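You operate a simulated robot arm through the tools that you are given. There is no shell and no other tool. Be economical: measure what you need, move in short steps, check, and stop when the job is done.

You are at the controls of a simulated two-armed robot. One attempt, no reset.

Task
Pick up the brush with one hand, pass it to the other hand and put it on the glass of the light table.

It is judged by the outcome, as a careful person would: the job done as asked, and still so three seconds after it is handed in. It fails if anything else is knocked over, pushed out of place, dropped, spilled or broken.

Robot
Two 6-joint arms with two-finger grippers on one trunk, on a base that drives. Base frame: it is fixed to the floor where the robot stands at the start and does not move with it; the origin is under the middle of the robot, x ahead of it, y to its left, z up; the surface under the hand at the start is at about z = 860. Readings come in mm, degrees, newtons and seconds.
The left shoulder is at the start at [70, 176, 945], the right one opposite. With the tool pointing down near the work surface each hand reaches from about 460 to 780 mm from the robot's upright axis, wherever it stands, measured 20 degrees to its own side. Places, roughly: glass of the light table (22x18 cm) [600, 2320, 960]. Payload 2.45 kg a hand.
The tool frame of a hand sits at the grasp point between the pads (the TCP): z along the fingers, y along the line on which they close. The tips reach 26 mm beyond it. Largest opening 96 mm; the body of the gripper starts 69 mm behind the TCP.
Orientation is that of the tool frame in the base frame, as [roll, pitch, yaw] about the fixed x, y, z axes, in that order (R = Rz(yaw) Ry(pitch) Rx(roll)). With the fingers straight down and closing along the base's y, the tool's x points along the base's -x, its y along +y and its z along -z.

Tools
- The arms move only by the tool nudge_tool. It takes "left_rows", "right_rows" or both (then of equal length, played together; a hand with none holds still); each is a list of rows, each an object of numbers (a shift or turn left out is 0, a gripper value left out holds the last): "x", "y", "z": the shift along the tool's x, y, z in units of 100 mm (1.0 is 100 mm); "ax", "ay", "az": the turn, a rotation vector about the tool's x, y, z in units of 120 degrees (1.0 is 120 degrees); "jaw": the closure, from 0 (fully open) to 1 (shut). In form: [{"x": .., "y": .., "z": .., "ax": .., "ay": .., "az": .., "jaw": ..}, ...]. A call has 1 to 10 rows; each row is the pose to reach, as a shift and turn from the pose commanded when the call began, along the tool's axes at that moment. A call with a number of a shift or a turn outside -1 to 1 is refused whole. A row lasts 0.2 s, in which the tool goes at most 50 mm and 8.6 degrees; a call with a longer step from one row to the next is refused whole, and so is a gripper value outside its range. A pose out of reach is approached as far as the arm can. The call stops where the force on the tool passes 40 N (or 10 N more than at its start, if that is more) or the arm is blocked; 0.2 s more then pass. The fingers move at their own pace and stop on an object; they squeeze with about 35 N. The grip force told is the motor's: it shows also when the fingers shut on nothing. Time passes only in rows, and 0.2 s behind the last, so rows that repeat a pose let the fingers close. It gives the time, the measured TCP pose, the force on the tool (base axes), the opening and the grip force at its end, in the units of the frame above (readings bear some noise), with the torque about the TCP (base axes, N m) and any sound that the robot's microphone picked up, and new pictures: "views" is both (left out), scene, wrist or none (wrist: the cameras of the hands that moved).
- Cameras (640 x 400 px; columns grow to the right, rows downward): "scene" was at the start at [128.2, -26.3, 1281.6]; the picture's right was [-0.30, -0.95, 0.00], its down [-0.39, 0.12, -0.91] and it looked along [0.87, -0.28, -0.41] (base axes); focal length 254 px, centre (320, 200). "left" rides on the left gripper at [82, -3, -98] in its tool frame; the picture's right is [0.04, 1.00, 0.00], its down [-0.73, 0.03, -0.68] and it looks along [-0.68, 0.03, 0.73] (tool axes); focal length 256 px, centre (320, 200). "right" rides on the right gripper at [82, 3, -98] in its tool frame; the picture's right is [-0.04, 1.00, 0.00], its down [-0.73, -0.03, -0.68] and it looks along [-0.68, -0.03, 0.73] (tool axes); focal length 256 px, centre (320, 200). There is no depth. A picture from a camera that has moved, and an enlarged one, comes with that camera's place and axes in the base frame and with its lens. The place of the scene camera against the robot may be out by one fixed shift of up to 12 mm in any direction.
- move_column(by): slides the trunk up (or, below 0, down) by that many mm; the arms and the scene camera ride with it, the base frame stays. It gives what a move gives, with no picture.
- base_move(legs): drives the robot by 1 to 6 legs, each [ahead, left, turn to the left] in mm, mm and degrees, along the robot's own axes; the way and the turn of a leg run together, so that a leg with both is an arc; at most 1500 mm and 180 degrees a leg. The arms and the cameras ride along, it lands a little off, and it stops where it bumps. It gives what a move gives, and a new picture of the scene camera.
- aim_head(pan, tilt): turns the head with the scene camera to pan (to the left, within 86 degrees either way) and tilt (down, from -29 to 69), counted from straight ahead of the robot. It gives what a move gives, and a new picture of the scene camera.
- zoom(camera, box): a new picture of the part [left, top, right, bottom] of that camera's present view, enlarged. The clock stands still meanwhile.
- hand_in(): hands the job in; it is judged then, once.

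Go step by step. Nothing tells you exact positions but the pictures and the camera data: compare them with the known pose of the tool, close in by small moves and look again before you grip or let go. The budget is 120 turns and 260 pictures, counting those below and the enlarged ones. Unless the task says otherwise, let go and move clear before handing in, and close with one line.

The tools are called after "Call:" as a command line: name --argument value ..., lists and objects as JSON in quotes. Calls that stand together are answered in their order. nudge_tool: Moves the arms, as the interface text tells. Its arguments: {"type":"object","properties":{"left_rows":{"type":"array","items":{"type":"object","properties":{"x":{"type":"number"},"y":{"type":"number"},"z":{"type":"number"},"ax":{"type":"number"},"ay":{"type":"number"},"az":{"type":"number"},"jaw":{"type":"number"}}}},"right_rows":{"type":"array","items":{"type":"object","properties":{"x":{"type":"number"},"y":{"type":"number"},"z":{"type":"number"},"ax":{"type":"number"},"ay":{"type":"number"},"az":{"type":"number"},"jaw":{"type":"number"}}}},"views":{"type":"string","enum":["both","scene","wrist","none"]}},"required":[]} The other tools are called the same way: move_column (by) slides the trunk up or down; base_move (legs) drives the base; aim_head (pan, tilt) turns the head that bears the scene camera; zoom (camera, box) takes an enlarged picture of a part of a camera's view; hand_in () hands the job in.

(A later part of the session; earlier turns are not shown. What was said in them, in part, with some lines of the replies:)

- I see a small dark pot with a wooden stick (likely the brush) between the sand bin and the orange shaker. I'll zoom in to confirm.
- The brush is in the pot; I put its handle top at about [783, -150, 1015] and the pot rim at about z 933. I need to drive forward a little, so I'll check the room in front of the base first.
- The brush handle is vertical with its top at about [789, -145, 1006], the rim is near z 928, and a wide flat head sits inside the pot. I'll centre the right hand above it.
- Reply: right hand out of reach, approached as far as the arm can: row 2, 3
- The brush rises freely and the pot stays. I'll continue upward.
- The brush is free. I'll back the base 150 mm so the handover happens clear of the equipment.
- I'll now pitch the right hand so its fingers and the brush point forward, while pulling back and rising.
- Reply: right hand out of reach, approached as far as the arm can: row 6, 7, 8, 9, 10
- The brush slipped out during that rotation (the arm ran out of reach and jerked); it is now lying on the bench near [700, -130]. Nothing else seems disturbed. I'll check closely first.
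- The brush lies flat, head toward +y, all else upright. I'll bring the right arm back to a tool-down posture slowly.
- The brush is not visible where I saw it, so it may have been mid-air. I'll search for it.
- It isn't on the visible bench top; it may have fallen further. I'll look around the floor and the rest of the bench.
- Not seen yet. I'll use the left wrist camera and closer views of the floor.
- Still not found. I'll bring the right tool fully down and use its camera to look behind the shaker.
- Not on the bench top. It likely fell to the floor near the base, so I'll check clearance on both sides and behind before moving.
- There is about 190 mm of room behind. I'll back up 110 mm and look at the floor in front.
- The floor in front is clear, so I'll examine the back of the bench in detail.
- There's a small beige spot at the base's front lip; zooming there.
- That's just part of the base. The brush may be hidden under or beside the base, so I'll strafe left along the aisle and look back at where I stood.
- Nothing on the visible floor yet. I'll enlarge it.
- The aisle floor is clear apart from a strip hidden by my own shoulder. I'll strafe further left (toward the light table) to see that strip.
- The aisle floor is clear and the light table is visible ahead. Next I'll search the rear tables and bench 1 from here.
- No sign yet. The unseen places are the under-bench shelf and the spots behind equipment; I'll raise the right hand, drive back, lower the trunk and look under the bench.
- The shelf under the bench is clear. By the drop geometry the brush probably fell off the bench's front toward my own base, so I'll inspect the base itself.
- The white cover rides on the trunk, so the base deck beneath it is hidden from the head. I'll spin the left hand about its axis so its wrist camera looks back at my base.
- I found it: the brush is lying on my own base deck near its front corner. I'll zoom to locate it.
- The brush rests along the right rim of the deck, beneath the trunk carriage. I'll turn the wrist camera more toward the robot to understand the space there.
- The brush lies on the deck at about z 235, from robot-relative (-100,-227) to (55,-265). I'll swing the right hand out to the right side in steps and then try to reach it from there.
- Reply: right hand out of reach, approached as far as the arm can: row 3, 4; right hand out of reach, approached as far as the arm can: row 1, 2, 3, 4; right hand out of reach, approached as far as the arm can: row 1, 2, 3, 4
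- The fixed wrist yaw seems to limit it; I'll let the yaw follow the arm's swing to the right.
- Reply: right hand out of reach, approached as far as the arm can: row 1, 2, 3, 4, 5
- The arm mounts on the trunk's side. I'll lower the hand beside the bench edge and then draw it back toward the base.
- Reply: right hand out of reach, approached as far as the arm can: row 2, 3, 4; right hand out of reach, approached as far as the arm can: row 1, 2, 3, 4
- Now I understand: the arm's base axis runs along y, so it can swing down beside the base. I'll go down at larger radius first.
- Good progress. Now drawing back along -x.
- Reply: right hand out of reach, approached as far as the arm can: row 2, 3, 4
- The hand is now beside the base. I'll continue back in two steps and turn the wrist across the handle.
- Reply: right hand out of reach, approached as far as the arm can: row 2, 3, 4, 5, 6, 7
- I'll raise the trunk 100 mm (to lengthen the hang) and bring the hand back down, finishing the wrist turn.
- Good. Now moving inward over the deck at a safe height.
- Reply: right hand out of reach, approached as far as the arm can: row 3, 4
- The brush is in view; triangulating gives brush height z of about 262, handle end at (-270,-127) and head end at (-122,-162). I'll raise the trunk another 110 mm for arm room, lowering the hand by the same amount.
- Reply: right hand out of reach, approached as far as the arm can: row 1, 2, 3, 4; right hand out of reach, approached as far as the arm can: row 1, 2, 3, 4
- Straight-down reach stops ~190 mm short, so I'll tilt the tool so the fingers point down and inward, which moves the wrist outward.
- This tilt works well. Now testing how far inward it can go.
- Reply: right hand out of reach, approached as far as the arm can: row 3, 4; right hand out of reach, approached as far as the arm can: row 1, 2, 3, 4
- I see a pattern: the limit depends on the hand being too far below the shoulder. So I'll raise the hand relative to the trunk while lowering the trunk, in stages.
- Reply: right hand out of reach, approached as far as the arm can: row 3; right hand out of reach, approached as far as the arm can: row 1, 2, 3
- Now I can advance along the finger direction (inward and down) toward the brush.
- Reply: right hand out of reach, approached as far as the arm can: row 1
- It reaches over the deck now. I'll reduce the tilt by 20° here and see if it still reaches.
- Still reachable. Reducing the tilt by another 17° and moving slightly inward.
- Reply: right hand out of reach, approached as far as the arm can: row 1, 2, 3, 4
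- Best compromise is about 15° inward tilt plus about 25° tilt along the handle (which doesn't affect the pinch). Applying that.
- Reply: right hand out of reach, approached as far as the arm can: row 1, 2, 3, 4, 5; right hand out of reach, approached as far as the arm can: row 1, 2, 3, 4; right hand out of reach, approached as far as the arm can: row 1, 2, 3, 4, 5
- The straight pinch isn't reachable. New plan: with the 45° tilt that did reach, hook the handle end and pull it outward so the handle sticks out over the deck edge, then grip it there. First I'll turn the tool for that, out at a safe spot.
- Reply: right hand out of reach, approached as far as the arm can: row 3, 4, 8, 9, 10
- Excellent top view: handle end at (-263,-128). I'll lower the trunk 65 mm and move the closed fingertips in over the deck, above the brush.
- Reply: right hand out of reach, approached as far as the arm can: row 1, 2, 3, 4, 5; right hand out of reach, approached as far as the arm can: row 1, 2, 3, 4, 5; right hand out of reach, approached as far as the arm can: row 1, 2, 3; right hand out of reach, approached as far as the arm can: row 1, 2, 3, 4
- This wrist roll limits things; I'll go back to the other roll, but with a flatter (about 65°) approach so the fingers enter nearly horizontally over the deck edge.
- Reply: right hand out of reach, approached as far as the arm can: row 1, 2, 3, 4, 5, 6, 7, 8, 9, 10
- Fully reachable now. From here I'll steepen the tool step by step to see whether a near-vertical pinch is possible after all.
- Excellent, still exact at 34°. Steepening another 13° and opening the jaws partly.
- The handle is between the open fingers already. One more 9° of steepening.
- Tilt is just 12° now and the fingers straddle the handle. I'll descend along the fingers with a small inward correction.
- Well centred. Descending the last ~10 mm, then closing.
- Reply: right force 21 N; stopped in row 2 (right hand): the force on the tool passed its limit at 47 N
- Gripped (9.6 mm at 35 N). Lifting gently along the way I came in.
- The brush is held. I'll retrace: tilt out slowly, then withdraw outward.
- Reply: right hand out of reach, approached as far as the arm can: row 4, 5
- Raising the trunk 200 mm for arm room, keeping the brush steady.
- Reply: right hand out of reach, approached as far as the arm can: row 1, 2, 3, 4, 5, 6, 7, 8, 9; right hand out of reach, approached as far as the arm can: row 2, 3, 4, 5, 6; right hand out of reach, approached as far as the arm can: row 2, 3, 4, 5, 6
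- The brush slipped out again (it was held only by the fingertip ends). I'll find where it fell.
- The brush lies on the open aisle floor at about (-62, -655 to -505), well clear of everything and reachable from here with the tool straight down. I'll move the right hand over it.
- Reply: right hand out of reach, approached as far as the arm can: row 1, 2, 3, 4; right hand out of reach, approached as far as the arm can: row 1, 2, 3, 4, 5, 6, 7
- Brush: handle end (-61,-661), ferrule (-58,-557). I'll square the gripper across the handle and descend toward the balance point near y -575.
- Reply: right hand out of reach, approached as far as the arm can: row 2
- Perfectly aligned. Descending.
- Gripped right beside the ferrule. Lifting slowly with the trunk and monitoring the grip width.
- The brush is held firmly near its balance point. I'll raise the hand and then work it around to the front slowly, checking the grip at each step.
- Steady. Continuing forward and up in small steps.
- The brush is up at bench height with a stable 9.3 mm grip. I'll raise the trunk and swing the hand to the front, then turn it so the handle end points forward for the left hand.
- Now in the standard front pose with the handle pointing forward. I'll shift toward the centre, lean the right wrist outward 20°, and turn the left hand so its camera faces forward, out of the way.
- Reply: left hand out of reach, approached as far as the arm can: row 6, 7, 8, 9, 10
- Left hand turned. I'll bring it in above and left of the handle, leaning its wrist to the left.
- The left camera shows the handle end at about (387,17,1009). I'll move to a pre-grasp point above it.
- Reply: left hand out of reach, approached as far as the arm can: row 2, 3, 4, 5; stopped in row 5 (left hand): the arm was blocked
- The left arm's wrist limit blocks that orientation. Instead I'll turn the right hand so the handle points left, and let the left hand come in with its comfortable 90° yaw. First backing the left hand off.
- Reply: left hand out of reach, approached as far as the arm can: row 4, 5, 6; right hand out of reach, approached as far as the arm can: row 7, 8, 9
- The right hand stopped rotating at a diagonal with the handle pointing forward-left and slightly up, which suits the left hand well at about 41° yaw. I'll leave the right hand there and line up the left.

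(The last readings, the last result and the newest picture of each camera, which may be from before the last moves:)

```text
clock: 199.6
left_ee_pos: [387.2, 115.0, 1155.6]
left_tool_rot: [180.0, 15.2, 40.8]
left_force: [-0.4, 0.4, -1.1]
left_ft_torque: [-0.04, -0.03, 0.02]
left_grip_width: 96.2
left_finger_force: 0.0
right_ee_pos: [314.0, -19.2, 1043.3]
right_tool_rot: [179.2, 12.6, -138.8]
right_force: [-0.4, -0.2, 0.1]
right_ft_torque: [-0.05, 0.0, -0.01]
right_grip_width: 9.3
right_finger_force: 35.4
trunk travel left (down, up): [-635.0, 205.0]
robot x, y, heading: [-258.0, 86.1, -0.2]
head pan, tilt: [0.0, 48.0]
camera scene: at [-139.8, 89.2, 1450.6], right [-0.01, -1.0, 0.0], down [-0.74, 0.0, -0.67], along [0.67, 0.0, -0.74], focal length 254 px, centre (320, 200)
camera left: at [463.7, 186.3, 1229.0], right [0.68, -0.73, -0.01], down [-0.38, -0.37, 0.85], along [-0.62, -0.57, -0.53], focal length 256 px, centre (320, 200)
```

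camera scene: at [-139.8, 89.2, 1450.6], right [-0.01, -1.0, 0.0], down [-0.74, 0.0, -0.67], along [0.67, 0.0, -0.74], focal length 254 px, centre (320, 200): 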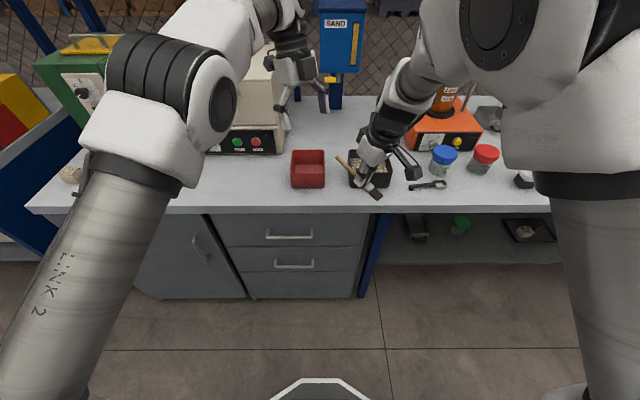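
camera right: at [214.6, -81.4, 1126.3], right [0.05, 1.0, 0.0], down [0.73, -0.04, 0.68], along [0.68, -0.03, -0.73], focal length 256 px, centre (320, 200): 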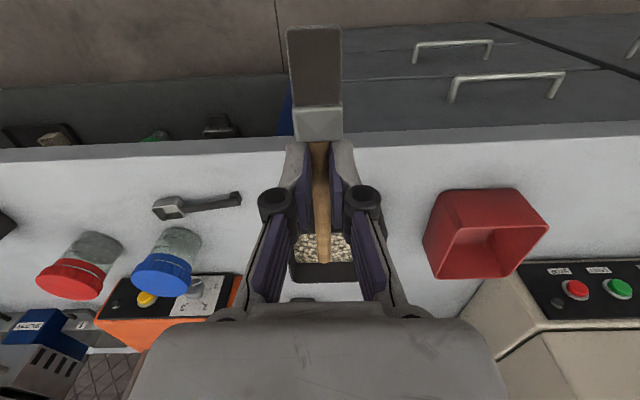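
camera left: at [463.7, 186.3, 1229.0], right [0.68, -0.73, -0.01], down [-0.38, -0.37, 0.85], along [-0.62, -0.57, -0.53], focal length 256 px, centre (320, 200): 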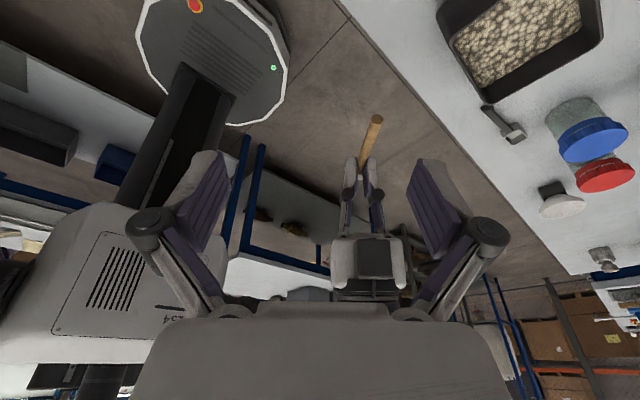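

Very good alignment. Moving left hand to directly above the grip point on the handle.

Call:
nudge_tool --left_rows '[{"x": -0.15, "y": 0.17, "z": 0.1}, {"x": -0.3, "y": 0.35, "z": 0.25}, {"x": -0.436, "y": 0.519, "z": 0.4}, {"x": -0.436, "y": 0.519, "z": 0.55}, {"x": -0.436, "y": 0.519, "z": 0.55}]' --views "both"

```text
clock: 200.8
left_ee_pos: [380.8, 38.2, 1112.1]
left_tool_rot: [-180.0, 15.0, 40.9]
left_force: [0.5, -0.2, 0.6]
left_ft_torque: [-0.01, -0.03, 0.0]
left_grip_width: 96.1
left_finger_force: 0.0
right_ee_pos: [314.0, -19.2, 1042.5]
right_tool_rot: [179.1, 12.6, -139.0]
right_force: [-0.2, -0.4, 0.0]
right_ft_torque: [0.01, -0.03, -0.03]
right_grip_width: 9.2
right_finger_force: 34.8
trunk travel left (down, up): [-635.0, 205.0]
robot x, y, heading: [-262.1, 85.8, -0.4]
head pan, tilt: [0.0, 48.0]
camera scene: at [-139.3, 89.0, 1450.6], right [-0.01, -1.0, 0.0], down [-0.74, 0.0, -0.67], along [0.67, 0.0, -0.74], focal length 254 px, centre (320, 200)
camera left: at [456.4, 109.1, 1185.6], right [0.68, -0.73, -0.01], down [-0.38, -0.37, 0.85], along [-0.62, -0.58, -0.53], focal length 256 px, centre (320, 200)
```

scene: 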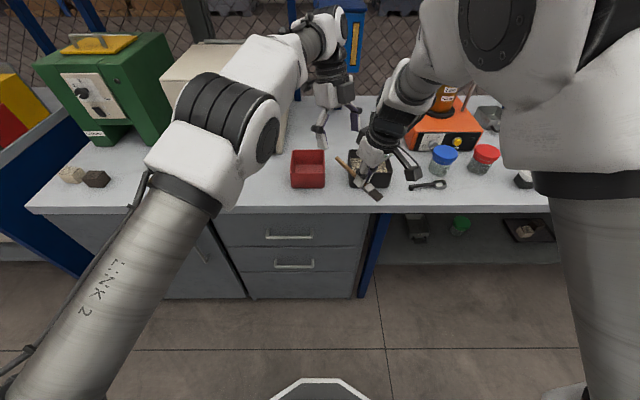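
left: 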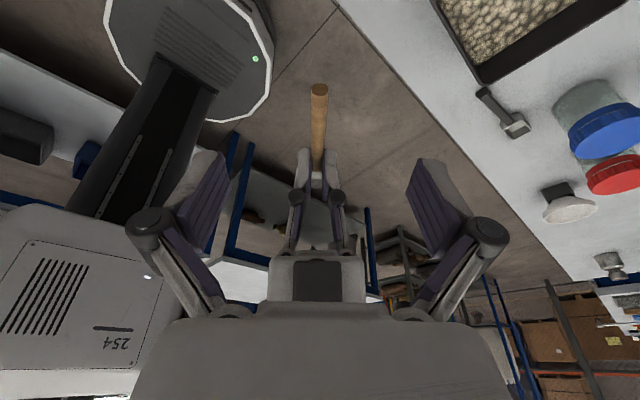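

Centred on the handle. Descending onto it in small steps.

Call:
nudge_tool --left_rows '[{"z": 0.15}, {"z": 0.3}, {"z": 0.45}, {"z": 0.6}, {"z": 0.75}, {"z": 0.75}]' --views "wrist"

Call:
zoom --camera "scene" --box '[280, 90, 440, 220]'

```text
clock: 202.2
left_ee_pos: [381.7, 44.4, 1042.4]
left_tool_rot: [-180.0, 15.2, 40.9]
left_force: [-0.2, -0.2, 0.0]
left_ft_torque: [0.02, -0.01, 0.0]
left_grip_width: 96.1
left_finger_force: 0.0
left hand out of reach, approached as far as the arm can: row 2, 3, 4, 5, 6
right_ee_pos: [314.2, -19.2, 1041.2]
right_tool_rot: [179.2, 12.6, -138.8]
right_force: [0.5, 0.2, -0.6]
right_ft_torque: [0.0, 0.0, -0.02]
right_grip_width: 9.2
right_finger_force: 34.3
trunk travel left (down, up): [-635.0, 205.0]
robot x, y, heading: [-259.2, 85.9, -0.3]
head pan, tilt: [0.0, 48.0]
camera left: at [457.8, 114.4, 1116.6], right [0.68, -0.73, -0.01], down [-0.38, -0.37, 0.85], along [-0.62, -0.57, -0.53], focal length 256 px, centre (320, 200)
```

left: 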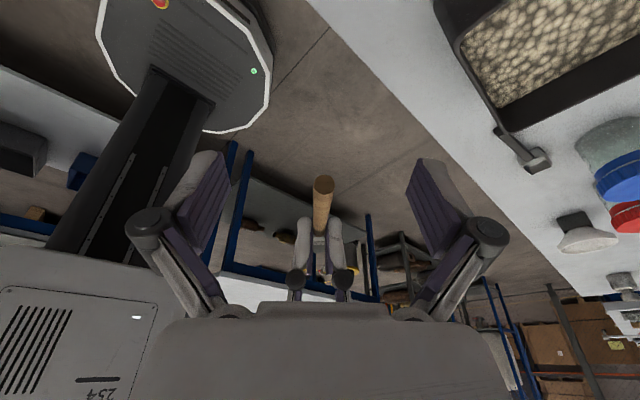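

```text
3.08 times, centred on (360, 155) of scene
camera zoom: at [-139.9, 88.7, 1450.6], right [-0.01, -1.0, 0.0], down [-0.74, 0.0, -0.67], along [0.67, 0.0, -0.74], focal length 782 px, centre (197, 338)
```

zoom: 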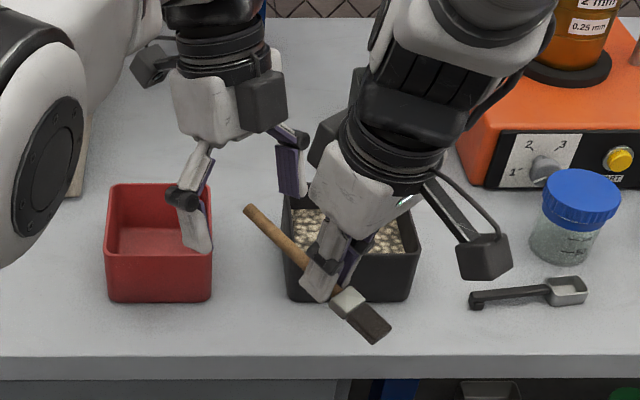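

The left hand's TCP is at the very tip of the handle. I'll feed the handle in by moving the right hand ~28 mm along it.

Call:
nudge_tool --right_rows '[{"x": -0.05}, {"x": -0.1}, {"x": -0.15}, {"x": -0.2}, {"x": -0.25}, {"x": -0.28}, {"x": -0.28}]' --views "scene"

Call:
zoom --camera "left" --box '[200, 120, 460, 320]'

Call:
zoom --camera "scene" --box '[280, 90, 440, 220]'

```text
clock: 204.0
left_ee_pos: [382.7, 43.6, 1041.7]
left_tool_rot: [-180.0, 15.2, 41.0]
left_force: [-0.7, -0.7, -0.2]
left_ft_torque: [0.04, -0.01, -0.01]
left_grip_width: 96.1
left_finger_force: 0.1
right_ee_pos: [339.2, -10.5, 1052.1]
right_tool_rot: [179.1, 13.0, -139.4]
right_force: [-0.2, 0.1, -0.2]
right_ft_torque: [-0.03, 0.01, 0.01]
right_grip_width: 9.3
right_finger_force: 35.0
right hand out of reach, approached as far as the arm can: row 3, 4, 5, 6, 7
trunk travel left (down, up): [-635.0, 205.0]
robot x, y, heading: [-257.3, 85.6, -0.3]
head pan, tilt: [0.0, 48.0]
stopped in row 7 (right hand): the arm was blocked; the commanded pose is now the measured one
camera scene: at [-139.4, 88.5, 1450.6], right [-0.01, -1.0, 0.0], down [-0.74, 0.0, -0.67], along [0.67, 0.0, -0.74], focal length 254 px, centre (320, 200)
```

scene: 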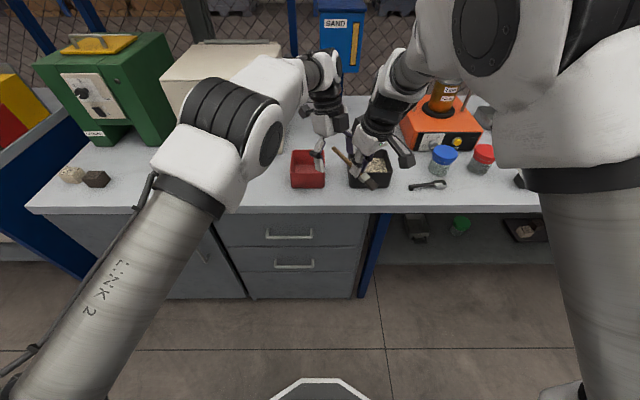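

```text
2.00 times, centred on (330, 220) of left
camera zoom: at [458.1, 114.4, 1116.6], right [0.68, -0.73, -0.01], down [-0.38, -0.37, 0.85], along [-0.62, -0.58, -0.53], focal length 512 px, centre (300, 160)
```

zoom: 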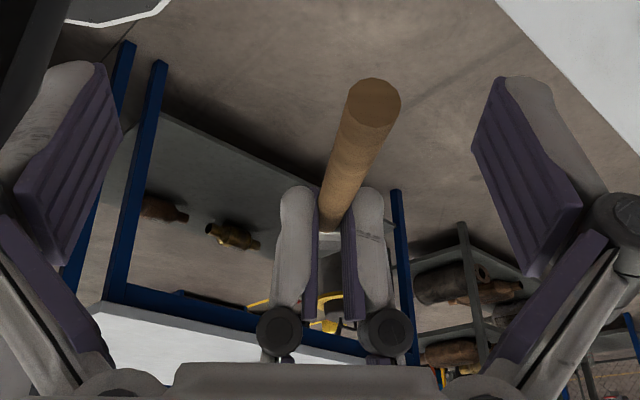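

```text
3.08 times, centred on (360, 155) of scene
camera zoom: at [-139.4, 88.5, 1450.6], right [-0.01, -1.0, 0.0], down [-0.74, 0.0, -0.67], along [0.67, 0.0, -0.74], focal length 782 px, centre (197, 338)
```

zoom: 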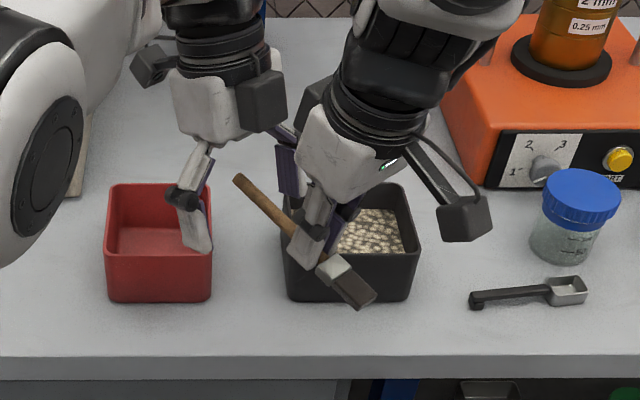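

Handle now extends well between the left fingers, ~12 mm off-centre. Centring the left hand.

Call:
nudge_tool --left_rows '[{"y": 0.06}, {"y": 0.12}, {"y": 0.12}]' --views "wrist"

```text
clock: 204.8
left_ee_pos: [389.1, 34.0, 1043.5]
left_tool_rot: [179.9, 15.2, 40.9]
left_force: [-0.2, 0.1, 0.6]
left_ft_torque: [0.01, 0.03, 0.0]
left_grip_width: 96.0
left_finger_force: 0.2
right_ee_pos: [339.5, -10.6, 1053.0]
right_tool_rot: [179.2, 13.0, -139.1]
right_force: [0.2, -1.1, -0.7]
right_ft_torque: [-0.02, 0.0, 0.02]
right_grip_width: 8.8
right_finger_force: 34.4
trunk travel left (down, up): [-635.0, 205.0]
robot x, y, heading: [-260.7, 85.1, -0.5]
head pan, tilt: [0.0, 48.0]
camera left: at [465.7, 105.5, 1117.0], right [0.68, -0.73, -0.01], down [-0.38, -0.37, 0.85], along [-0.62, -0.58, -0.53], focal length 256 px, centre (320, 200)
```

left: 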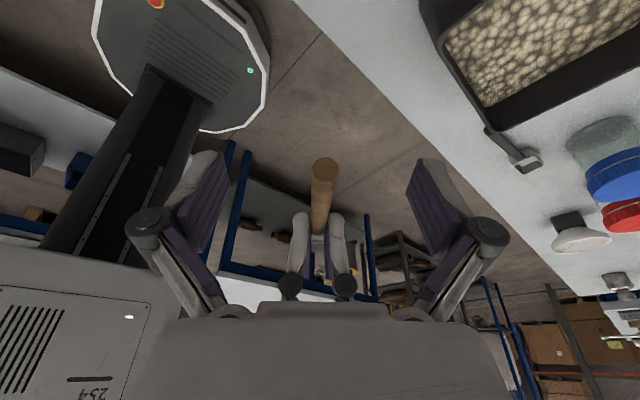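

Centred. Closing the left gripper.

Call:
nudge_tool --left_rows '[{"jaw": 0.5}, {"jaw": 1.0}, {"jaw": 1.0}, {"jaw": 1.0}]' --views "wrist"

```text
clock: 205.8
left_ee_pos: [388.8, 34.2, 1043.2]
left_tool_rot: [179.9, 15.2, 40.9]
left_force: [6.6, -6.3, 1.9]
left_ft_torque: [-0.03, 0.04, 0.19]
left_grip_width: 7.9
left_finger_force: 35.3
right_ee_pos: [340.5, -11.4, 1052.0]
right_tool_rot: [179.3, 13.0, -139.3]
right_force: [-6.3, 6.6, -3.2]
right_ft_torque: [-0.04, 0.2, 0.42]
right_grip_width: 9.3
right_finger_force: 35.0
trunk travel left (down, up): [-635.0, 205.0]
robot x, y, heading: [-260.3, 87.2, -0.3]
head pan, tilt: [0.0, 48.0]
camera left: at [466.0, 105.3, 1117.0], right [0.68, -0.73, -0.01], down [-0.38, -0.37, 0.85], along [-0.62, -0.58, -0.53], focal length 256 px, centre (320, 200)
```

left: 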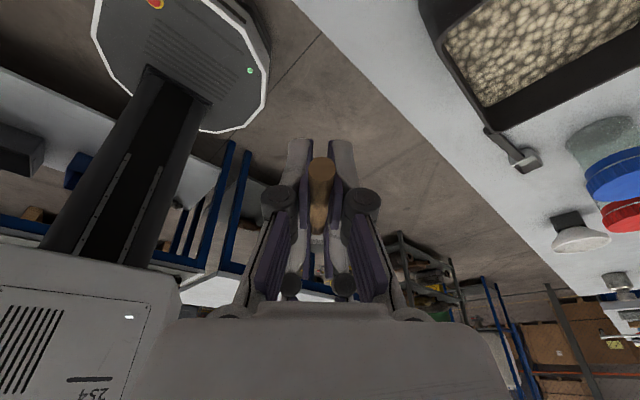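

The left hand holds the handle (35 N). Releasing the right and backing it straight off.

Call:
nudge_tool --right_rows '[{"jaw": 0.8}, {"jaw": 0.6}, {"jaw": 0.6}]' --views "scene"

Call:
zoom --camera "scene" --box '[280, 90, 440, 220]'

```text
clock: 206.6
left_ee_pos: [391.2, 34.2, 1042.8]
left_tool_rot: [179.9, 15.2, 41.0]
left_force: [-0.2, -0.4, -1.1]
left_ft_torque: [0.02, -0.03, 0.02]
left_grip_width: 8.2
left_finger_force: 34.9
right_ee_pos: [340.4, -11.5, 1053.1]
right_tool_rot: [179.2, 13.1, -139.2]
right_force: [-0.4, 0.4, -0.1]
right_ft_torque: [-0.02, 0.0, 0.02]
right_grip_width: 38.2
right_finger_force: 0.0
trunk travel left (down, up): [-635.0, 205.0]
robot x, y, heading: [-256.2, 84.7, -0.2]
head pan, tilt: [0.0, 48.0]
camera scene: at [-139.5, 88.8, 1450.6], right [-0.01, -1.0, 0.0], down [-0.74, 0.0, -0.67], along [0.67, 0.0, -0.74], focal length 254 px, centre (320, 200)
```

scene: 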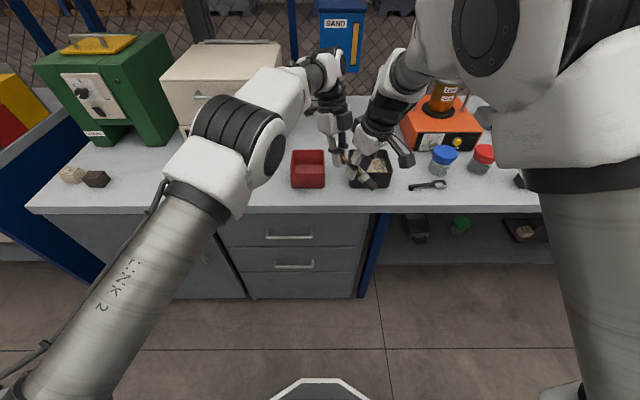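

```text
3.08 times, centred on (360, 155) of scene
camera zoom: at [-139.5, 88.8, 1450.6], right [-0.01, -1.0, 0.0], down [-0.74, 0.0, -0.67], along [0.67, 0.0, -0.74], focal length 782 px, centre (197, 338)
```

zoom: 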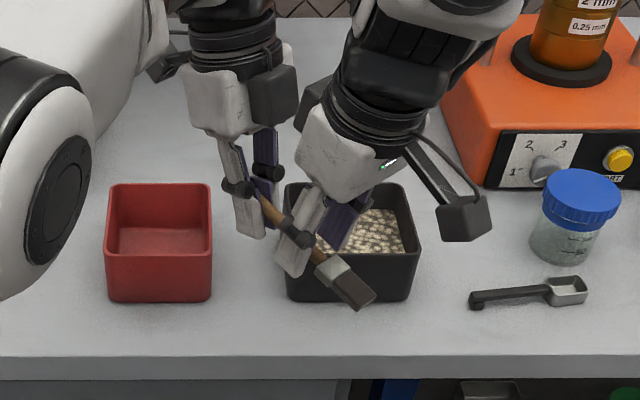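

The left hand holds the brush alone. Withdrawing the right hand.

Call:
nudge_tool --right_rows '[{"z": -0.15}, {"z": -0.3}, {"z": -0.45}, {"z": -0.6}, {"z": -0.75}, {"z": -0.75, "x": 0.2}, {"z": -0.75, "x": 0.4}, {"z": -0.75, "x": 0.6}]' --views "none"

Call:
zoom --camera "scene" --box '[240, 50, 500, 220]'

```text
clock: 208.4
left_ee_pos: [389.3, 33.7, 1042.7]
left_tool_rot: [179.9, 15.1, 40.9]
left_force: [-0.3, -0.6, -0.8]
left_ft_torque: [0.02, 0.01, -0.02]
left_grip_width: 8.0
left_finger_force: 35.7
right_ee_pos: [282.3, -59.1, 1111.4]
right_tool_rot: [179.4, 12.9, -138.9]
right_force: [0.2, 0.0, 0.0]
right_ft_torque: [0.04, -0.02, 0.0]
right_grip_width: 38.3
right_finger_force: 0.0
trunk travel left (down, up): [-635.0, 205.0]
robot x, y, heading: [-260.0, 89.2, -0.3]
head pan, tilt: [0.0, 48.0]
```

```text
2.35 times, centred on (370, 135) of scene
camera zoom: at [-140.2, 88.2, 1450.7], right [-0.01, -1.0, 0.0], down [-0.74, 0.0, -0.67], along [0.67, 0.0, -0.74], focal length 598 px, centre (202, 353)
```

zoom: 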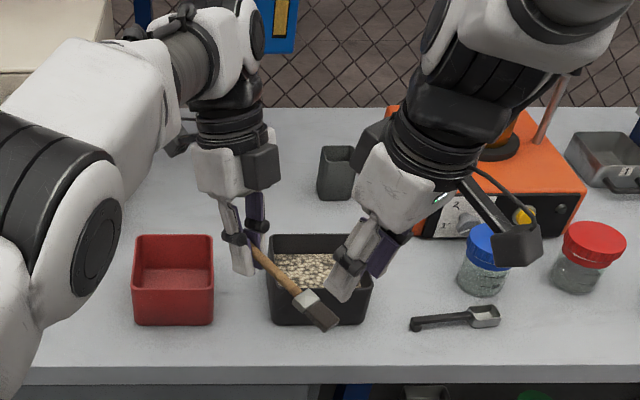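

Handover complete: the left hand alone holds the brush. I'll raise the trunk and drive left along the aisle to the light table.

Call:
move_column --by 140

Call:
base_move --legs '[[0, 1000, 0], [0, 1020, 0]]'

Call:
aim_head --pan 15 --tilt 42

```text
clock: 210.0
left_ee_pos: [390.2, 32.9, 1181.5]
left_tool_rot: [-180.0, 15.2, 40.7]
left_force: [-0.6, 0.9, 0.2]
left_ft_torque: [0.01, -0.07, 0.0]
left_grip_width: 8.2
left_finger_force: 35.0
right_ee_pos: [283.1, -57.6, 1251.4]
right_tool_rot: [179.5, 12.8, -139.0]
right_force: [0.7, 0.9, 0.1]
right_ft_torque: [-0.02, -0.01, 0.01]
right_grip_width: 38.1
right_finger_force: 0.1
trunk travel left (down, up): [-775.0, 65.0]
robot x, y, heading: [-260.2, 87.0, -0.4]
head pan, tilt: [0.0, 48.0]
```

```text
clock: 220.1
left_ee_pos: [409.6, 2038.9, 1182.9]
left_tool_rot: [-180.0, 15.2, 40.1]
left_force: [-0.1, 0.4, -0.6]
left_ft_torque: [0.03, 0.0, 0.01]
left_grip_width: 8.0
left_finger_force: 35.2
right_ee_pos: [302.4, 1947.7, 1250.2]
right_tool_rot: [179.4, 12.8, -139.7]
right_force: [0.0, 0.5, 0.4]
right_ft_torque: [-0.01, -0.01, 0.02]
right_grip_width: 38.2
right_finger_force: 0.0
trunk travel left (down, up): [-775.0, 65.0]
robot x, y, heading: [-237.8, 2099.4, -1.0]
head pan, tilt: [0.0, 48.0]
camera scene: at [-118.9, 2099.6, 1590.6], right [-0.02, -1.0, 0.0], down [-0.74, 0.01, -0.67], along [0.67, -0.01, -0.74], focal length 254 px, centre (320, 200)
```

scene: 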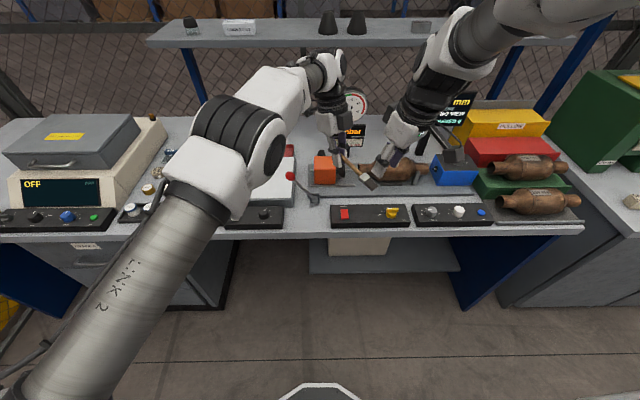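

```text
clock: 220.8
left_ee_pos: [408.7, 2039.2, 1182.3]
left_tool_rot: [180.0, 15.3, 40.3]
left_force: [0.2, 0.1, 0.1]
left_ft_torque: [0.03, -0.02, 0.02]
left_grip_width: 8.1
left_finger_force: 35.0
right_ee_pos: [302.2, 1949.1, 1250.5]
right_tool_rot: [179.4, 12.8, -139.7]
right_force: [-0.4, 0.3, 0.6]
right_ft_torque: [0.02, 0.01, 0.0]
right_grip_width: 38.6
right_finger_force: 0.0
trunk travel left (down, up): [-775.0, 65.0]
robot x, y, heading: [-240.2, 2100.3, -0.8]
head pan, tilt: [15.0, 42.0]
camera scene: at [-116.6, 2122.2, 1599.1], right [0.24, -0.97, 0.0], down [-0.65, -0.16, -0.74], along [0.72, 0.18, -0.67], focal length 254 px, centre (320, 200)
```

scene: 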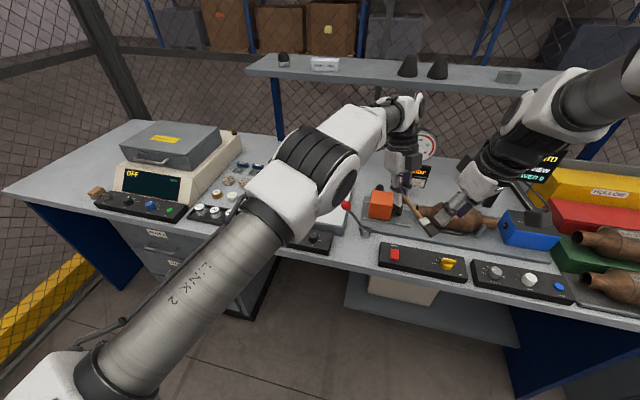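

The brush is still firmly held. I'll tuck the right hand back, then shift further left so the left hand ends up in front of the glass.

Call:
nudge_tool --right_rows '[{"x": 0.3, "z": -0.2}, {"x": 0.6, "z": -0.4}, {"x": 0.9, "z": -0.6}, {"x": 0.9, "z": -0.6}]' --views "none"

Call:
base_move --legs '[[0, 310, 1]]'

Call:
zoom --camera "left" --box '[0, 0, 640, 400]'

```text
clock: 221.8
left_ee_pos: [410.2, 2040.6, 1182.9]
left_tool_rot: [-180.0, 15.2, 40.2]
left_force: [-0.4, 0.1, -0.2]
left_ft_torque: [0.03, 0.01, -0.02]
left_grip_width: 7.9
left_finger_force: 34.6
right_ee_pos: [227.1, 1883.8, 1289.6]
right_tool_rot: [179.4, 12.8, -139.7]
right_force: [0.0, 0.2, 0.1]
right_ft_torque: [-0.04, 0.04, -0.01]
right_grip_width: 38.8
right_finger_force: 0.0
trunk travel left (down, up): [-775.0, 65.0]
robot x, y, heading: [-239.9, 2102.1, -0.9]
head pan, tilt: [15.0, 42.0]
```

```text
clock: 223.9
left_ee_pos: [412.5, 2365.5, 1183.2]
left_tool_rot: [180.0, 15.2, 41.4]
left_force: [-0.9, -0.2, -0.8]
left_ft_torque: [0.04, -0.04, 0.01]
left_grip_width: 8.1
left_finger_force: 34.8
right_ee_pos: [233.1, 2205.5, 1289.5]
right_tool_rot: [179.4, 13.0, -138.6]
right_force: [0.5, 0.0, 0.4]
right_ft_torque: [0.0, 0.01, 0.01]
right_grip_width: 38.3
right_finger_force: 0.1
trunk travel left (down, up): [-775.0, 65.0]
robot x, y, heading: [-238.0, 2415.2, 0.3]
head pan, tilt: [15.0, 42.0]
camera scene: at [-115.1, 2436.4, 1599.1], right [0.26, -0.96, 0.0], down [-0.65, -0.17, -0.74], along [0.72, 0.2, -0.67], focal length 254 px, centre (320, 200)
```

scene: 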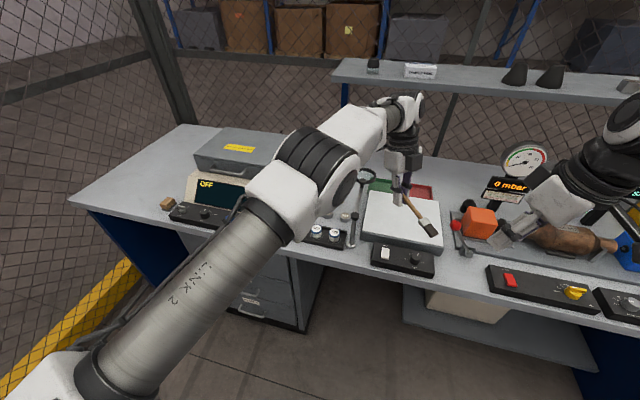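

```text
1.00 times, centred on (320, 200) of left (not enlarged: the box is as wide or as high as the picture)
camera zoom: at [488.2, 2437.4, 1256.7], right [0.69, -0.72, -0.01], down [-0.38, -0.37, 0.85], along [-0.62, -0.58, -0.53], focal length 256 px, centre (320, 200)
```

zoom: 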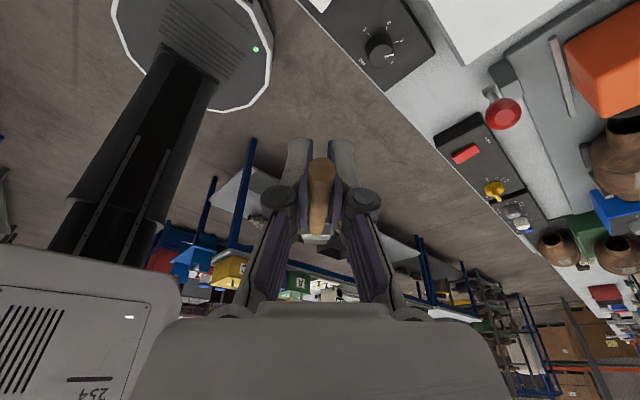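

The glass spans about x 450–690, y 2200–2450 and is clear. I'll drive forward 220 mm so the brush is above it.

Call:
base_move --legs '[[220, -8, 0]]'

Call:
aim_head --pan 0 --tilt 50

Call:
zoom --camera "scene" --box '[230, 60, 470, 240]'

```text
clock: 225.6
left_ee_pos: [625.7, 2362.0, 1183.8]
left_tool_rot: [179.8, 15.1, 41.5]
left_force: [0.5, 0.3, -0.2]
left_ft_torque: [0.01, -0.02, -0.02]
left_grip_width: 8.0
left_finger_force: 35.2
right_ee_pos: [447.0, 2203.0, 1290.6]
right_tool_rot: [179.4, 12.9, -138.3]
right_force: [-0.7, -0.2, 0.1]
right_ft_torque: [0.02, -0.07, 0.0]
right_grip_width: 38.1
right_finger_force: 0.1
trunk travel left (down, up): [-775.0, 65.0]
robot x, y, heading: [-21.6, 2409.0, 0.2]
head pan, tilt: [15.0, 42.0]
camera scene: at [97.1, 2432.1, 1599.4], right [0.27, -0.96, 0.0], down [-0.64, -0.18, -0.74], along [0.72, 0.2, -0.67], focal length 254 px, centre (320, 200)
```

scene: 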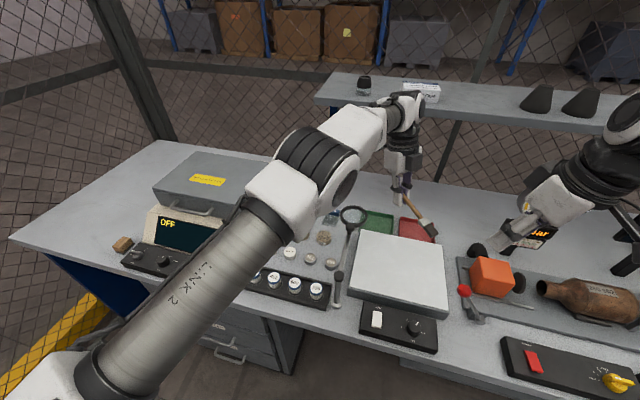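

```text
clock: 226.4
left_ee_pos: [629.3, 2362.1, 1182.5]
left_tool_rot: [-180.0, 15.2, 41.6]
left_force: [0.3, -0.1, 0.3]
left_ft_torque: [-0.01, -0.03, 0.02]
left_grip_width: 8.0
left_finger_force: 35.4
right_ee_pos: [449.5, 2200.6, 1289.0]
right_tool_rot: [179.4, 12.8, -138.4]
right_force: [0.3, 0.2, 0.1]
right_ft_torque: [0.02, 0.0, -0.03]
right_grip_width: 38.2
right_finger_force: 0.0
trunk travel left (down, up): [-775.0, 65.0]
robot x, y, heading: [-20.4, 2406.2, 0.3]
head pan, tilt: [0.0, 50.0]
camera scene: at [97.9, 2410.4, 1587.8], right [0.01, -1.0, 0.0], down [-0.77, -0.01, -0.64], along [0.64, 0.0, -0.77], focal length 254 px, centre (320, 200)
```

scene: 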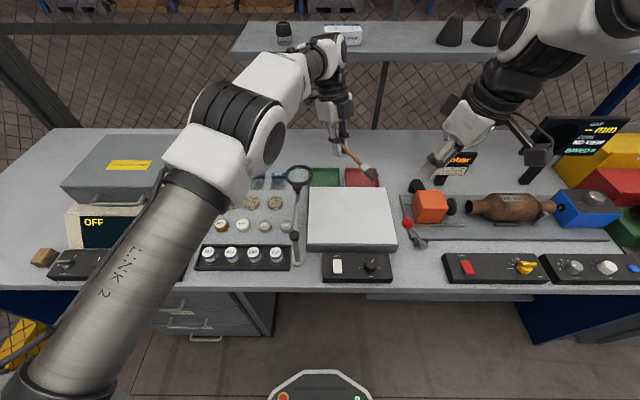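

```text
2.22 times, centred on (350, 150) of scene
camera zoom: at [97.9, 2410.4, 1587.8], right [0.01, -1.0, 0.0], down [-0.77, -0.01, -0.64], along [0.64, 0.0, -0.77], focal length 564 px, centre (253, 311)
```

zoom: 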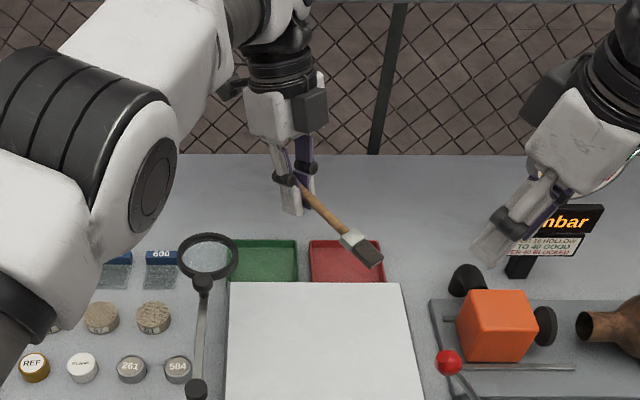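

The brush hangs right over the glass. I'll move the right hand further clear, nudge the base slightly back to centre, and lower most of the way.

Call:
nudge_tool --right_rows '[{"x": 0.2, "z": -0.2}, {"x": 0.4, "z": -0.4}, {"x": 0.6, "z": -0.6}, {"x": 0.8, "z": -0.8}]' --views "none"

Call:
base_move --legs '[[-18, -6, 0]]'

Call:
move_column --by -155

Call:
zoom --camera "scene" --box '[230, 60, 470, 240]'

```text
clock: 227.4
left_ee_pos: [627.9, 2361.3, 1182.9]
left_tool_rot: [-179.9, 15.1, 41.6]
left_force: [-0.1, -0.1, -0.3]
left_ft_torque: [0.06, 0.0, 0.0]
left_grip_width: 7.9
left_finger_force: 34.4
right_ee_pos: [464.8, 2143.1, 1316.3]
right_tool_rot: [179.3, 12.8, -138.5]
right_force: [0.8, -1.5, 0.3]
right_ft_torque: [0.0, -0.01, 0.04]
right_grip_width: 38.4
right_finger_force: 0.1
right hand out of reach, approached as far as the arm can: row 1, 2, 3, 4
trunk travel left (down, up): [-775.0, 65.0]
robot x, y, heading: [-22.7, 2413.0, 0.6]
head pan, tilt: [0.0, 50.0]
```

```text
clock: 228.2
left_ee_pos: [615.2, 2357.9, 1180.5]
left_tool_rot: [-179.8, 15.5, 41.6]
left_force: [0.8, -0.3, -0.9]
left_ft_torque: [-0.04, 0.01, 0.0]
left_grip_width: 8.0
left_finger_force: 34.8
right_ee_pos: [452.9, 2138.4, 1313.1]
right_tool_rot: [179.2, 12.5, -138.4]
right_force: [0.6, -0.1, 0.2]
right_ft_torque: [-0.02, 0.06, -0.01]
right_grip_width: 38.3
right_finger_force: 0.0
trunk travel left (down, up): [-775.0, 65.0]
robot x, y, heading: [-40.4, 2402.3, 0.3]
head pan, tilt: [0.0, 50.0]
camera scene: at [85.4, 2406.1, 1587.2], right [0.01, -1.0, 0.0], down [-0.77, -0.01, -0.64], along [0.64, 0.0, -0.77], focal length 254 px, centre (320, 200)
```

scene: 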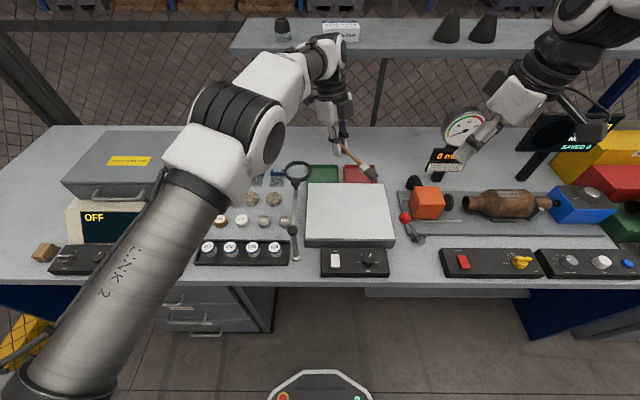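

```text
clock: 229.9
left_ee_pos: [610.7, 2356.1, 1027.3]
left_tool_rot: [180.0, 15.0, 41.6]
left_force: [0.2, -0.3, -0.1]
left_ft_torque: [0.02, -0.02, -0.01]
left_grip_width: 8.0
left_finger_force: 34.7
right_ee_pos: [445.6, 2137.8, 1160.8]
right_tool_rot: [179.2, 12.7, -138.4]
right_force: [0.4, 0.0, 0.8]
right_ft_torque: [0.01, -0.02, 0.0]
right_grip_width: 38.5
right_finger_force: 0.0
trunk travel left (down, up): [-620.0, 220.0]
robot x, y, heading: [-39.2, 2400.5, 0.6]
head pan, tilt: [0.0, 50.0]
```

```text
2.22 times, centred on (350, 150) of scene
camera zoom: at [78.8, 2404.5, 1432.9], right [0.01, -1.0, 0.0], down [-0.77, -0.01, -0.64], along [0.64, 0.0, -0.77], focal length 564 px, centre (253, 311)
```

zoom: 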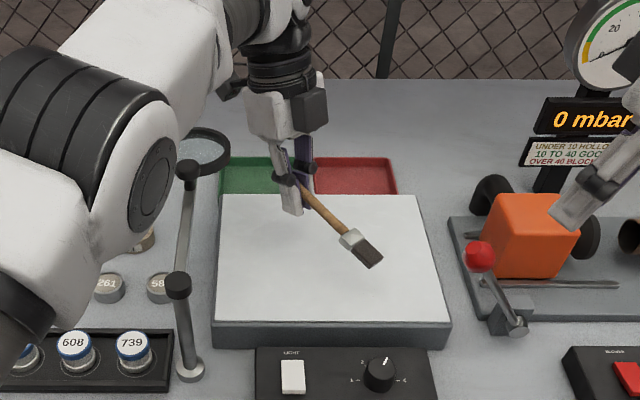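

Centred over the glass. Lowering to just above contact.

Call:
move_column --by -24

Call:
move_column --by -5

Call:
zoom --camera "scene" --box '[290, 80, 430, 190]'

```text
clock: 230.7
left_ee_pos: [610.3, 2356.3, 1004.8]
left_tool_rot: [-180.0, 15.2, 41.6]
left_force: [-0.2, -0.3, -0.1]
left_ft_torque: [-0.01, -0.06, -0.03]
left_grip_width: 8.0
left_finger_force: 35.2
right_ee_pos: [447.0, 2136.9, 1135.8]
right_tool_rot: [179.3, 12.7, -138.3]
right_force: [0.0, 0.2, -0.1]
right_ft_torque: [0.01, 0.01, 0.02]
right_grip_width: 38.4
right_finger_force: 0.0
trunk travel left (down, up): [-596.0, 244.0]
robot x, y, heading: [-36.0, 2406.5, 0.4]
head pan, tilt: [0.0, 50.0]
```

```text
clock: 231.2
left_ee_pos: [609.3, 2356.2, 998.3]
left_tool_rot: [-180.0, 15.2, 41.6]
left_force: [-0.1, 0.2, -0.8]
left_ft_torque: [0.05, -0.03, -0.01]
left_grip_width: 7.9
left_finger_force: 34.6
right_ee_pos: [446.7, 2138.3, 1131.4]
right_tool_rot: [179.4, 12.7, -138.3]
right_force: [0.3, 0.1, 0.6]
right_ft_torque: [0.06, 0.01, -0.02]
right_grip_width: 38.3
right_finger_force: 0.0
trunk travel left (down, up): [-591.0, 249.0]
robot x, y, heading: [-38.3, 2401.7, 0.3]
head pan, tilt: [0.0, 50.0]
```

```text
3.64 times, centred on (360, 135) of scene
camera zoom: at [78.6, 2404.4, 1403.9], right [0.01, -1.0, 0.0], down [-0.77, -0.01, -0.64], along [0.64, 0.0, -0.77], focal length 924 px, centre (174, 436)
```

zoom: 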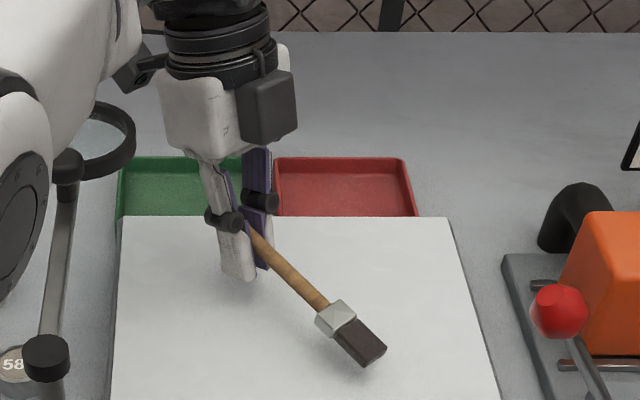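

Call:
move_column --by -5

Call:
move_column --by -4

Call:
zoom --camera "scene" --box '[310, 100, 400, 180]'

```text
clock: 231.7
left_ee_pos: [610.2, 2357.1, 993.5]
left_tool_rot: [-179.9, 15.1, 41.6]
left_force: [-0.5, -0.7, 0.4]
left_ft_torque: [0.05, -0.02, 0.0]
left_grip_width: 8.2
left_finger_force: 35.1
right_ee_pos: [446.5, 2137.9, 1126.0]
right_tool_rot: [179.3, 12.7, -138.2]
right_force: [0.5, -0.8, -1.3]
right_ft_torque: [-0.01, -0.01, 0.02]
right_grip_width: 38.4
right_finger_force: 0.1
trunk travel left (down, up): [-586.0, 254.0]
robot x, y, heading: [-38.5, 2398.8, 0.3]
head pan, tilt: [0.0, 50.0]
```

```text
clock: 232.3
left_ee_pos: [610.4, 2356.6, 990.1]
left_tool_rot: [180.0, 15.2, 41.6]
left_force: [-0.4, 0.1, 0.3]
left_ft_torque: [0.02, 0.0, -0.01]
left_grip_width: 8.0
left_finger_force: 35.1
right_ee_pos: [446.5, 2136.7, 1121.9]
right_tool_rot: [179.3, 12.7, -138.3]
right_force: [0.2, -0.3, 1.1]
right_ft_torque: [-0.01, 0.0, -0.01]
right_grip_width: 38.4
right_finger_force: 0.0
trunk travel left (down, up): [-582.0, 258.0]
robot x, y, heading: [-37.9, 2400.1, 0.5]
head pan, tilt: [0.0, 50.0]
```

```text
5.00 times, centred on (355, 140) of scene
camera zoom: at [78.8, 2404.4, 1394.8], right [0.01, -1.0, 0.0], down [-0.77, -0.01, -0.64], along [0.64, 0.0, -0.77], focal length 1270 px, centre (145, 500)
```

zoom: 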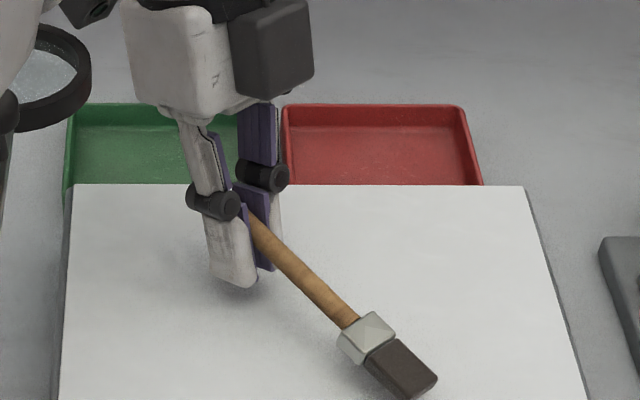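

Call:
move_column --by -3

Call:
move_column --by -3

Call:
zoom --camera "scene" --box '[310, 100, 400, 180]'

```text
clock: 232.8
left_ee_pos: [610.9, 2356.5, 988.0]
left_tool_rot: [180.0, 15.2, 41.6]
left_force: [0.4, 0.7, -1.1]
left_ft_torque: [0.0, 0.0, 0.01]
left_grip_width: 7.9
left_finger_force: 35.2
right_ee_pos: [446.6, 2137.1, 1118.2]
right_tool_rot: [179.2, 12.6, -138.4]
right_force: [-1.1, 0.3, -0.2]
right_ft_torque: [-0.02, -0.02, 0.0]
right_grip_width: 38.5
right_finger_force: 0.1
trunk travel left (down, up): [-579.0, 261.0]
robot x, y, heading: [-38.7, 2404.5, 0.6]
head pan, tilt: [0.0, 50.0]
```

```text
clock: 233.3
left_ee_pos: [609.6, 2355.9, 985.3]
left_tool_rot: [179.9, 15.1, 41.5]
left_force: [1.8, 0.3, 8.0]
left_ft_torque: [0.78, -0.48, -0.29]
left_grip_width: 7.9
left_finger_force: 35.1
right_ee_pos: [446.1, 2136.9, 1115.1]
right_tool_rot: [179.4, 12.8, -138.3]
right_force: [0.6, 0.4, -0.3]
right_ft_torque: [-0.02, 0.01, 0.01]
right_grip_width: 38.5
right_finger_force: 0.0
trunk travel left (down, up): [-576.0, 264.0]
robot x, y, heading: [-40.1, 2403.9, 0.5]
head pan, tilt: [0.0, 50.0]
```

```text
5.00 times, centred on (355, 140) of scene
camera zoom: at [77.8, 2404.2, 1389.1], right [0.01, -1.0, 0.0], down [-0.77, -0.01, -0.64], along [0.64, 0.0, -0.77], focal length 1270 px, centre (145, 500)
```

zoom: 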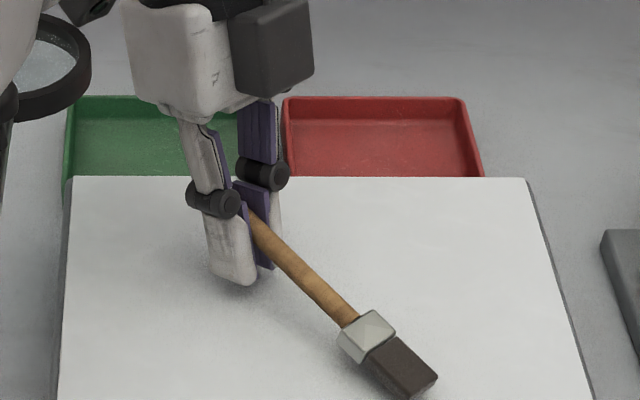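

The head now rests on the glass (8 N contact). Opening the left gripper.

Call:
nudge_tool --left_rows '[{"jaw": 0.85}, {"jaw": 0.7}, {"jaw": 0.5}, {"jaw": 0.4}]' --views "wrist"

Call:
zoom --camera "scene" --box '[290, 90, 430, 200]'

```text
clock: 234.3
left_ee_pos: [609.8, 2356.2, 985.4]
left_tool_rot: [179.9, 15.0, 41.5]
left_force: [7.4, -1.4, 17.4]
left_ft_torque: [1.55, -0.78, -0.71]
left_grip_width: 57.5
left_finger_force: 0.0
right_ee_pos: [445.3, 2136.8, 1117.4]
right_tool_rot: [179.4, 12.9, -138.3]
right_force: [-0.1, -0.6, -0.1]
right_ft_torque: [0.01, -0.02, 0.01]
right_grip_width: 38.4
right_finger_force: 0.2
trunk travel left (down, up): [-576.0, 264.0]
robot x, y, heading: [-37.9, 2402.7, 0.5]
head pan, tilt: [0.0, 50.0]
camera left: at [685.0, 2427.9, 1059.3], right [0.69, -0.72, -0.01], down [-0.38, -0.37, 0.85], along [-0.61, -0.58, -0.53], focal length 256 px, centre (320, 200)
```

left: 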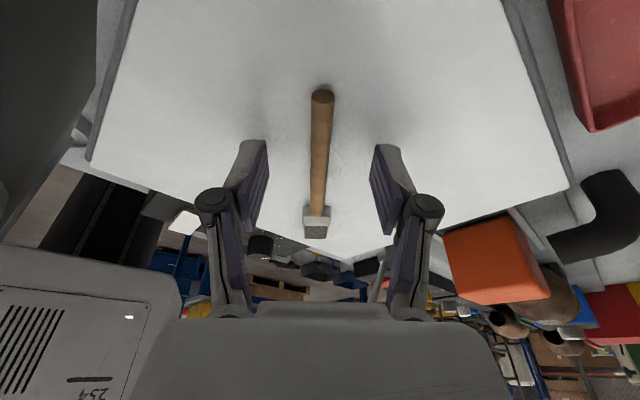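

```text
3.64 times, centred on (360, 145) of scene
camera zoom: at [77.5, 2404.1, 1389.1], right [0.01, -1.0, 0.0], down [-0.77, -0.01, -0.64], along [0.64, 0.0, -0.77], focal length 924 px, centre (174, 400)
```

zoom: 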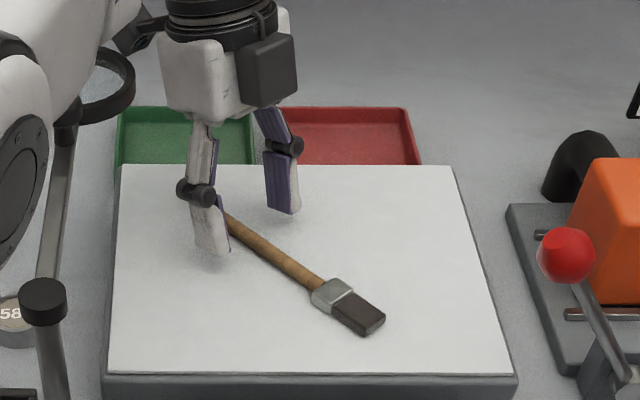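

The brush lies flat on the glass. Raising straight up to move clear.

Call:
move_column --by 60

Call:
move_column --by 120

Call:
base_move --legs '[[-150, 0, 0]]'

Call:
zoom --camera "scene" --box '[220, 90, 480, 290]'

```text
clock: 235.3
left_ee_pos: [609.6, 2355.9, 1042.7]
left_tool_rot: [179.9, 15.2, 41.6]
left_force: [0.3, 0.5, 0.7]
left_ft_torque: [0.02, 0.03, 0.01]
left_grip_width: 57.5
left_finger_force: 0.0
right_ee_pos: [445.9, 2137.2, 1175.0]
right_tool_rot: [179.3, 12.8, -138.3]
right_force: [0.3, -0.1, 0.2]
right_ft_torque: [0.0, 0.02, 0.05]
right_grip_width: 38.4
right_finger_force: 0.0
trunk travel left (down, up): [-636.0, 204.0]
robot x, y, heading: [-34.4, 2402.4, 0.4]
head pan, tilt: [0.0, 50.0]
```

```text
clock: 236.8
left_ee_pos: [612.1, 2356.2, 1164.9]
left_tool_rot: [180.0, 15.2, 41.7]
left_force: [-0.6, -0.6, 0.5]
left_ft_torque: [-0.01, -0.02, 0.0]
left_grip_width: 57.9
left_finger_force: 0.0
right_ee_pos: [446.9, 2137.8, 1295.8]
right_tool_rot: [179.3, 12.8, -138.4]
right_force: [0.7, -0.8, 0.4]
right_ft_torque: [-0.01, 0.01, -0.01]
right_grip_width: 38.4
right_finger_force: 0.0
trunk travel left (down, up): [-756.0, 84.0]
robot x, y, heading: [-39.3, 2403.8, 0.3]
head pan, tilt: [0.0, 50.0]
```

```text
clock: 238.2
left_ee_pos: [460.2, 2353.9, 1162.5]
left_tool_rot: [-179.9, 15.3, 41.6]
left_force: [0.8, 0.9, 0.1]
left_ft_torque: [0.02, 0.03, 0.01]
left_grip_width: 57.6
left_finger_force: 0.0
right_ee_pos: [295.5, 2134.8, 1295.0]
right_tool_rot: [179.2, 12.6, -138.4]
right_force: [-0.2, 0.3, 0.0]
right_ft_torque: [0.02, 0.05, -0.05]
right_grip_width: 38.2
right_finger_force: 0.2
trunk travel left (down, up): [-756.0, 84.0]
robot x, y, heading: [-192.3, 2399.9, 0.4]
head pan, tilt: [0.0, 50.0]
camera scene: at [-70.7, 2403.2, 1568.5], right [0.01, -1.0, 0.0], down [-0.77, 0.0, -0.64], along [0.64, 0.0, -0.77], focal length 254 px, centre (320, 200)
```

scene: 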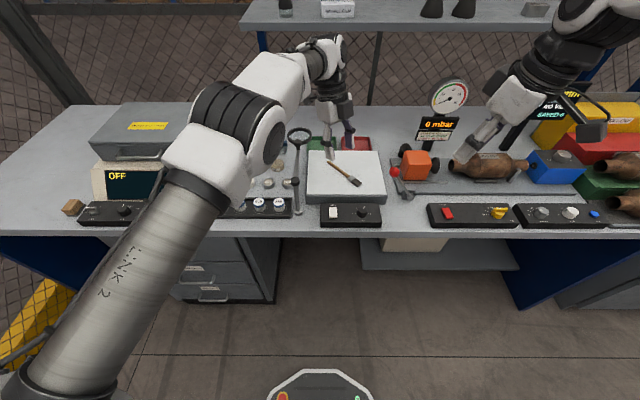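

```text
2.00 times, centred on (350, 190) of scene
camera zoom: at [-70.7, 2403.2, 1568.5], right [0.01, -1.0, 0.0], down [-0.77, 0.0, -0.64], along [0.64, 0.0, -0.77], focal length 508 px, centre (260, 220)
```

zoom: 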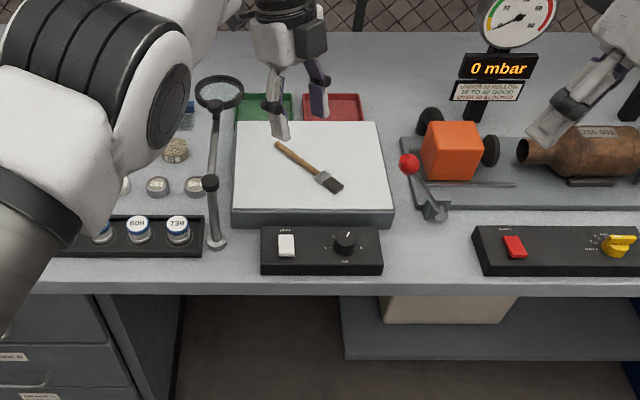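

The brush lies flat in the middle of the glass, both hands are clear, and everything around it is in place, so I'm handing in.

Call:
hand_in

```text
The job is handed in.
```

The brush is lying flat on the glass of the light table, passed from the right hand to the left in mid-air, with both hands clear. On the way I dropped it twice, first onto my own base and then onto the floor, and picked it up again each time; I saw nothing else knocked over or moved.
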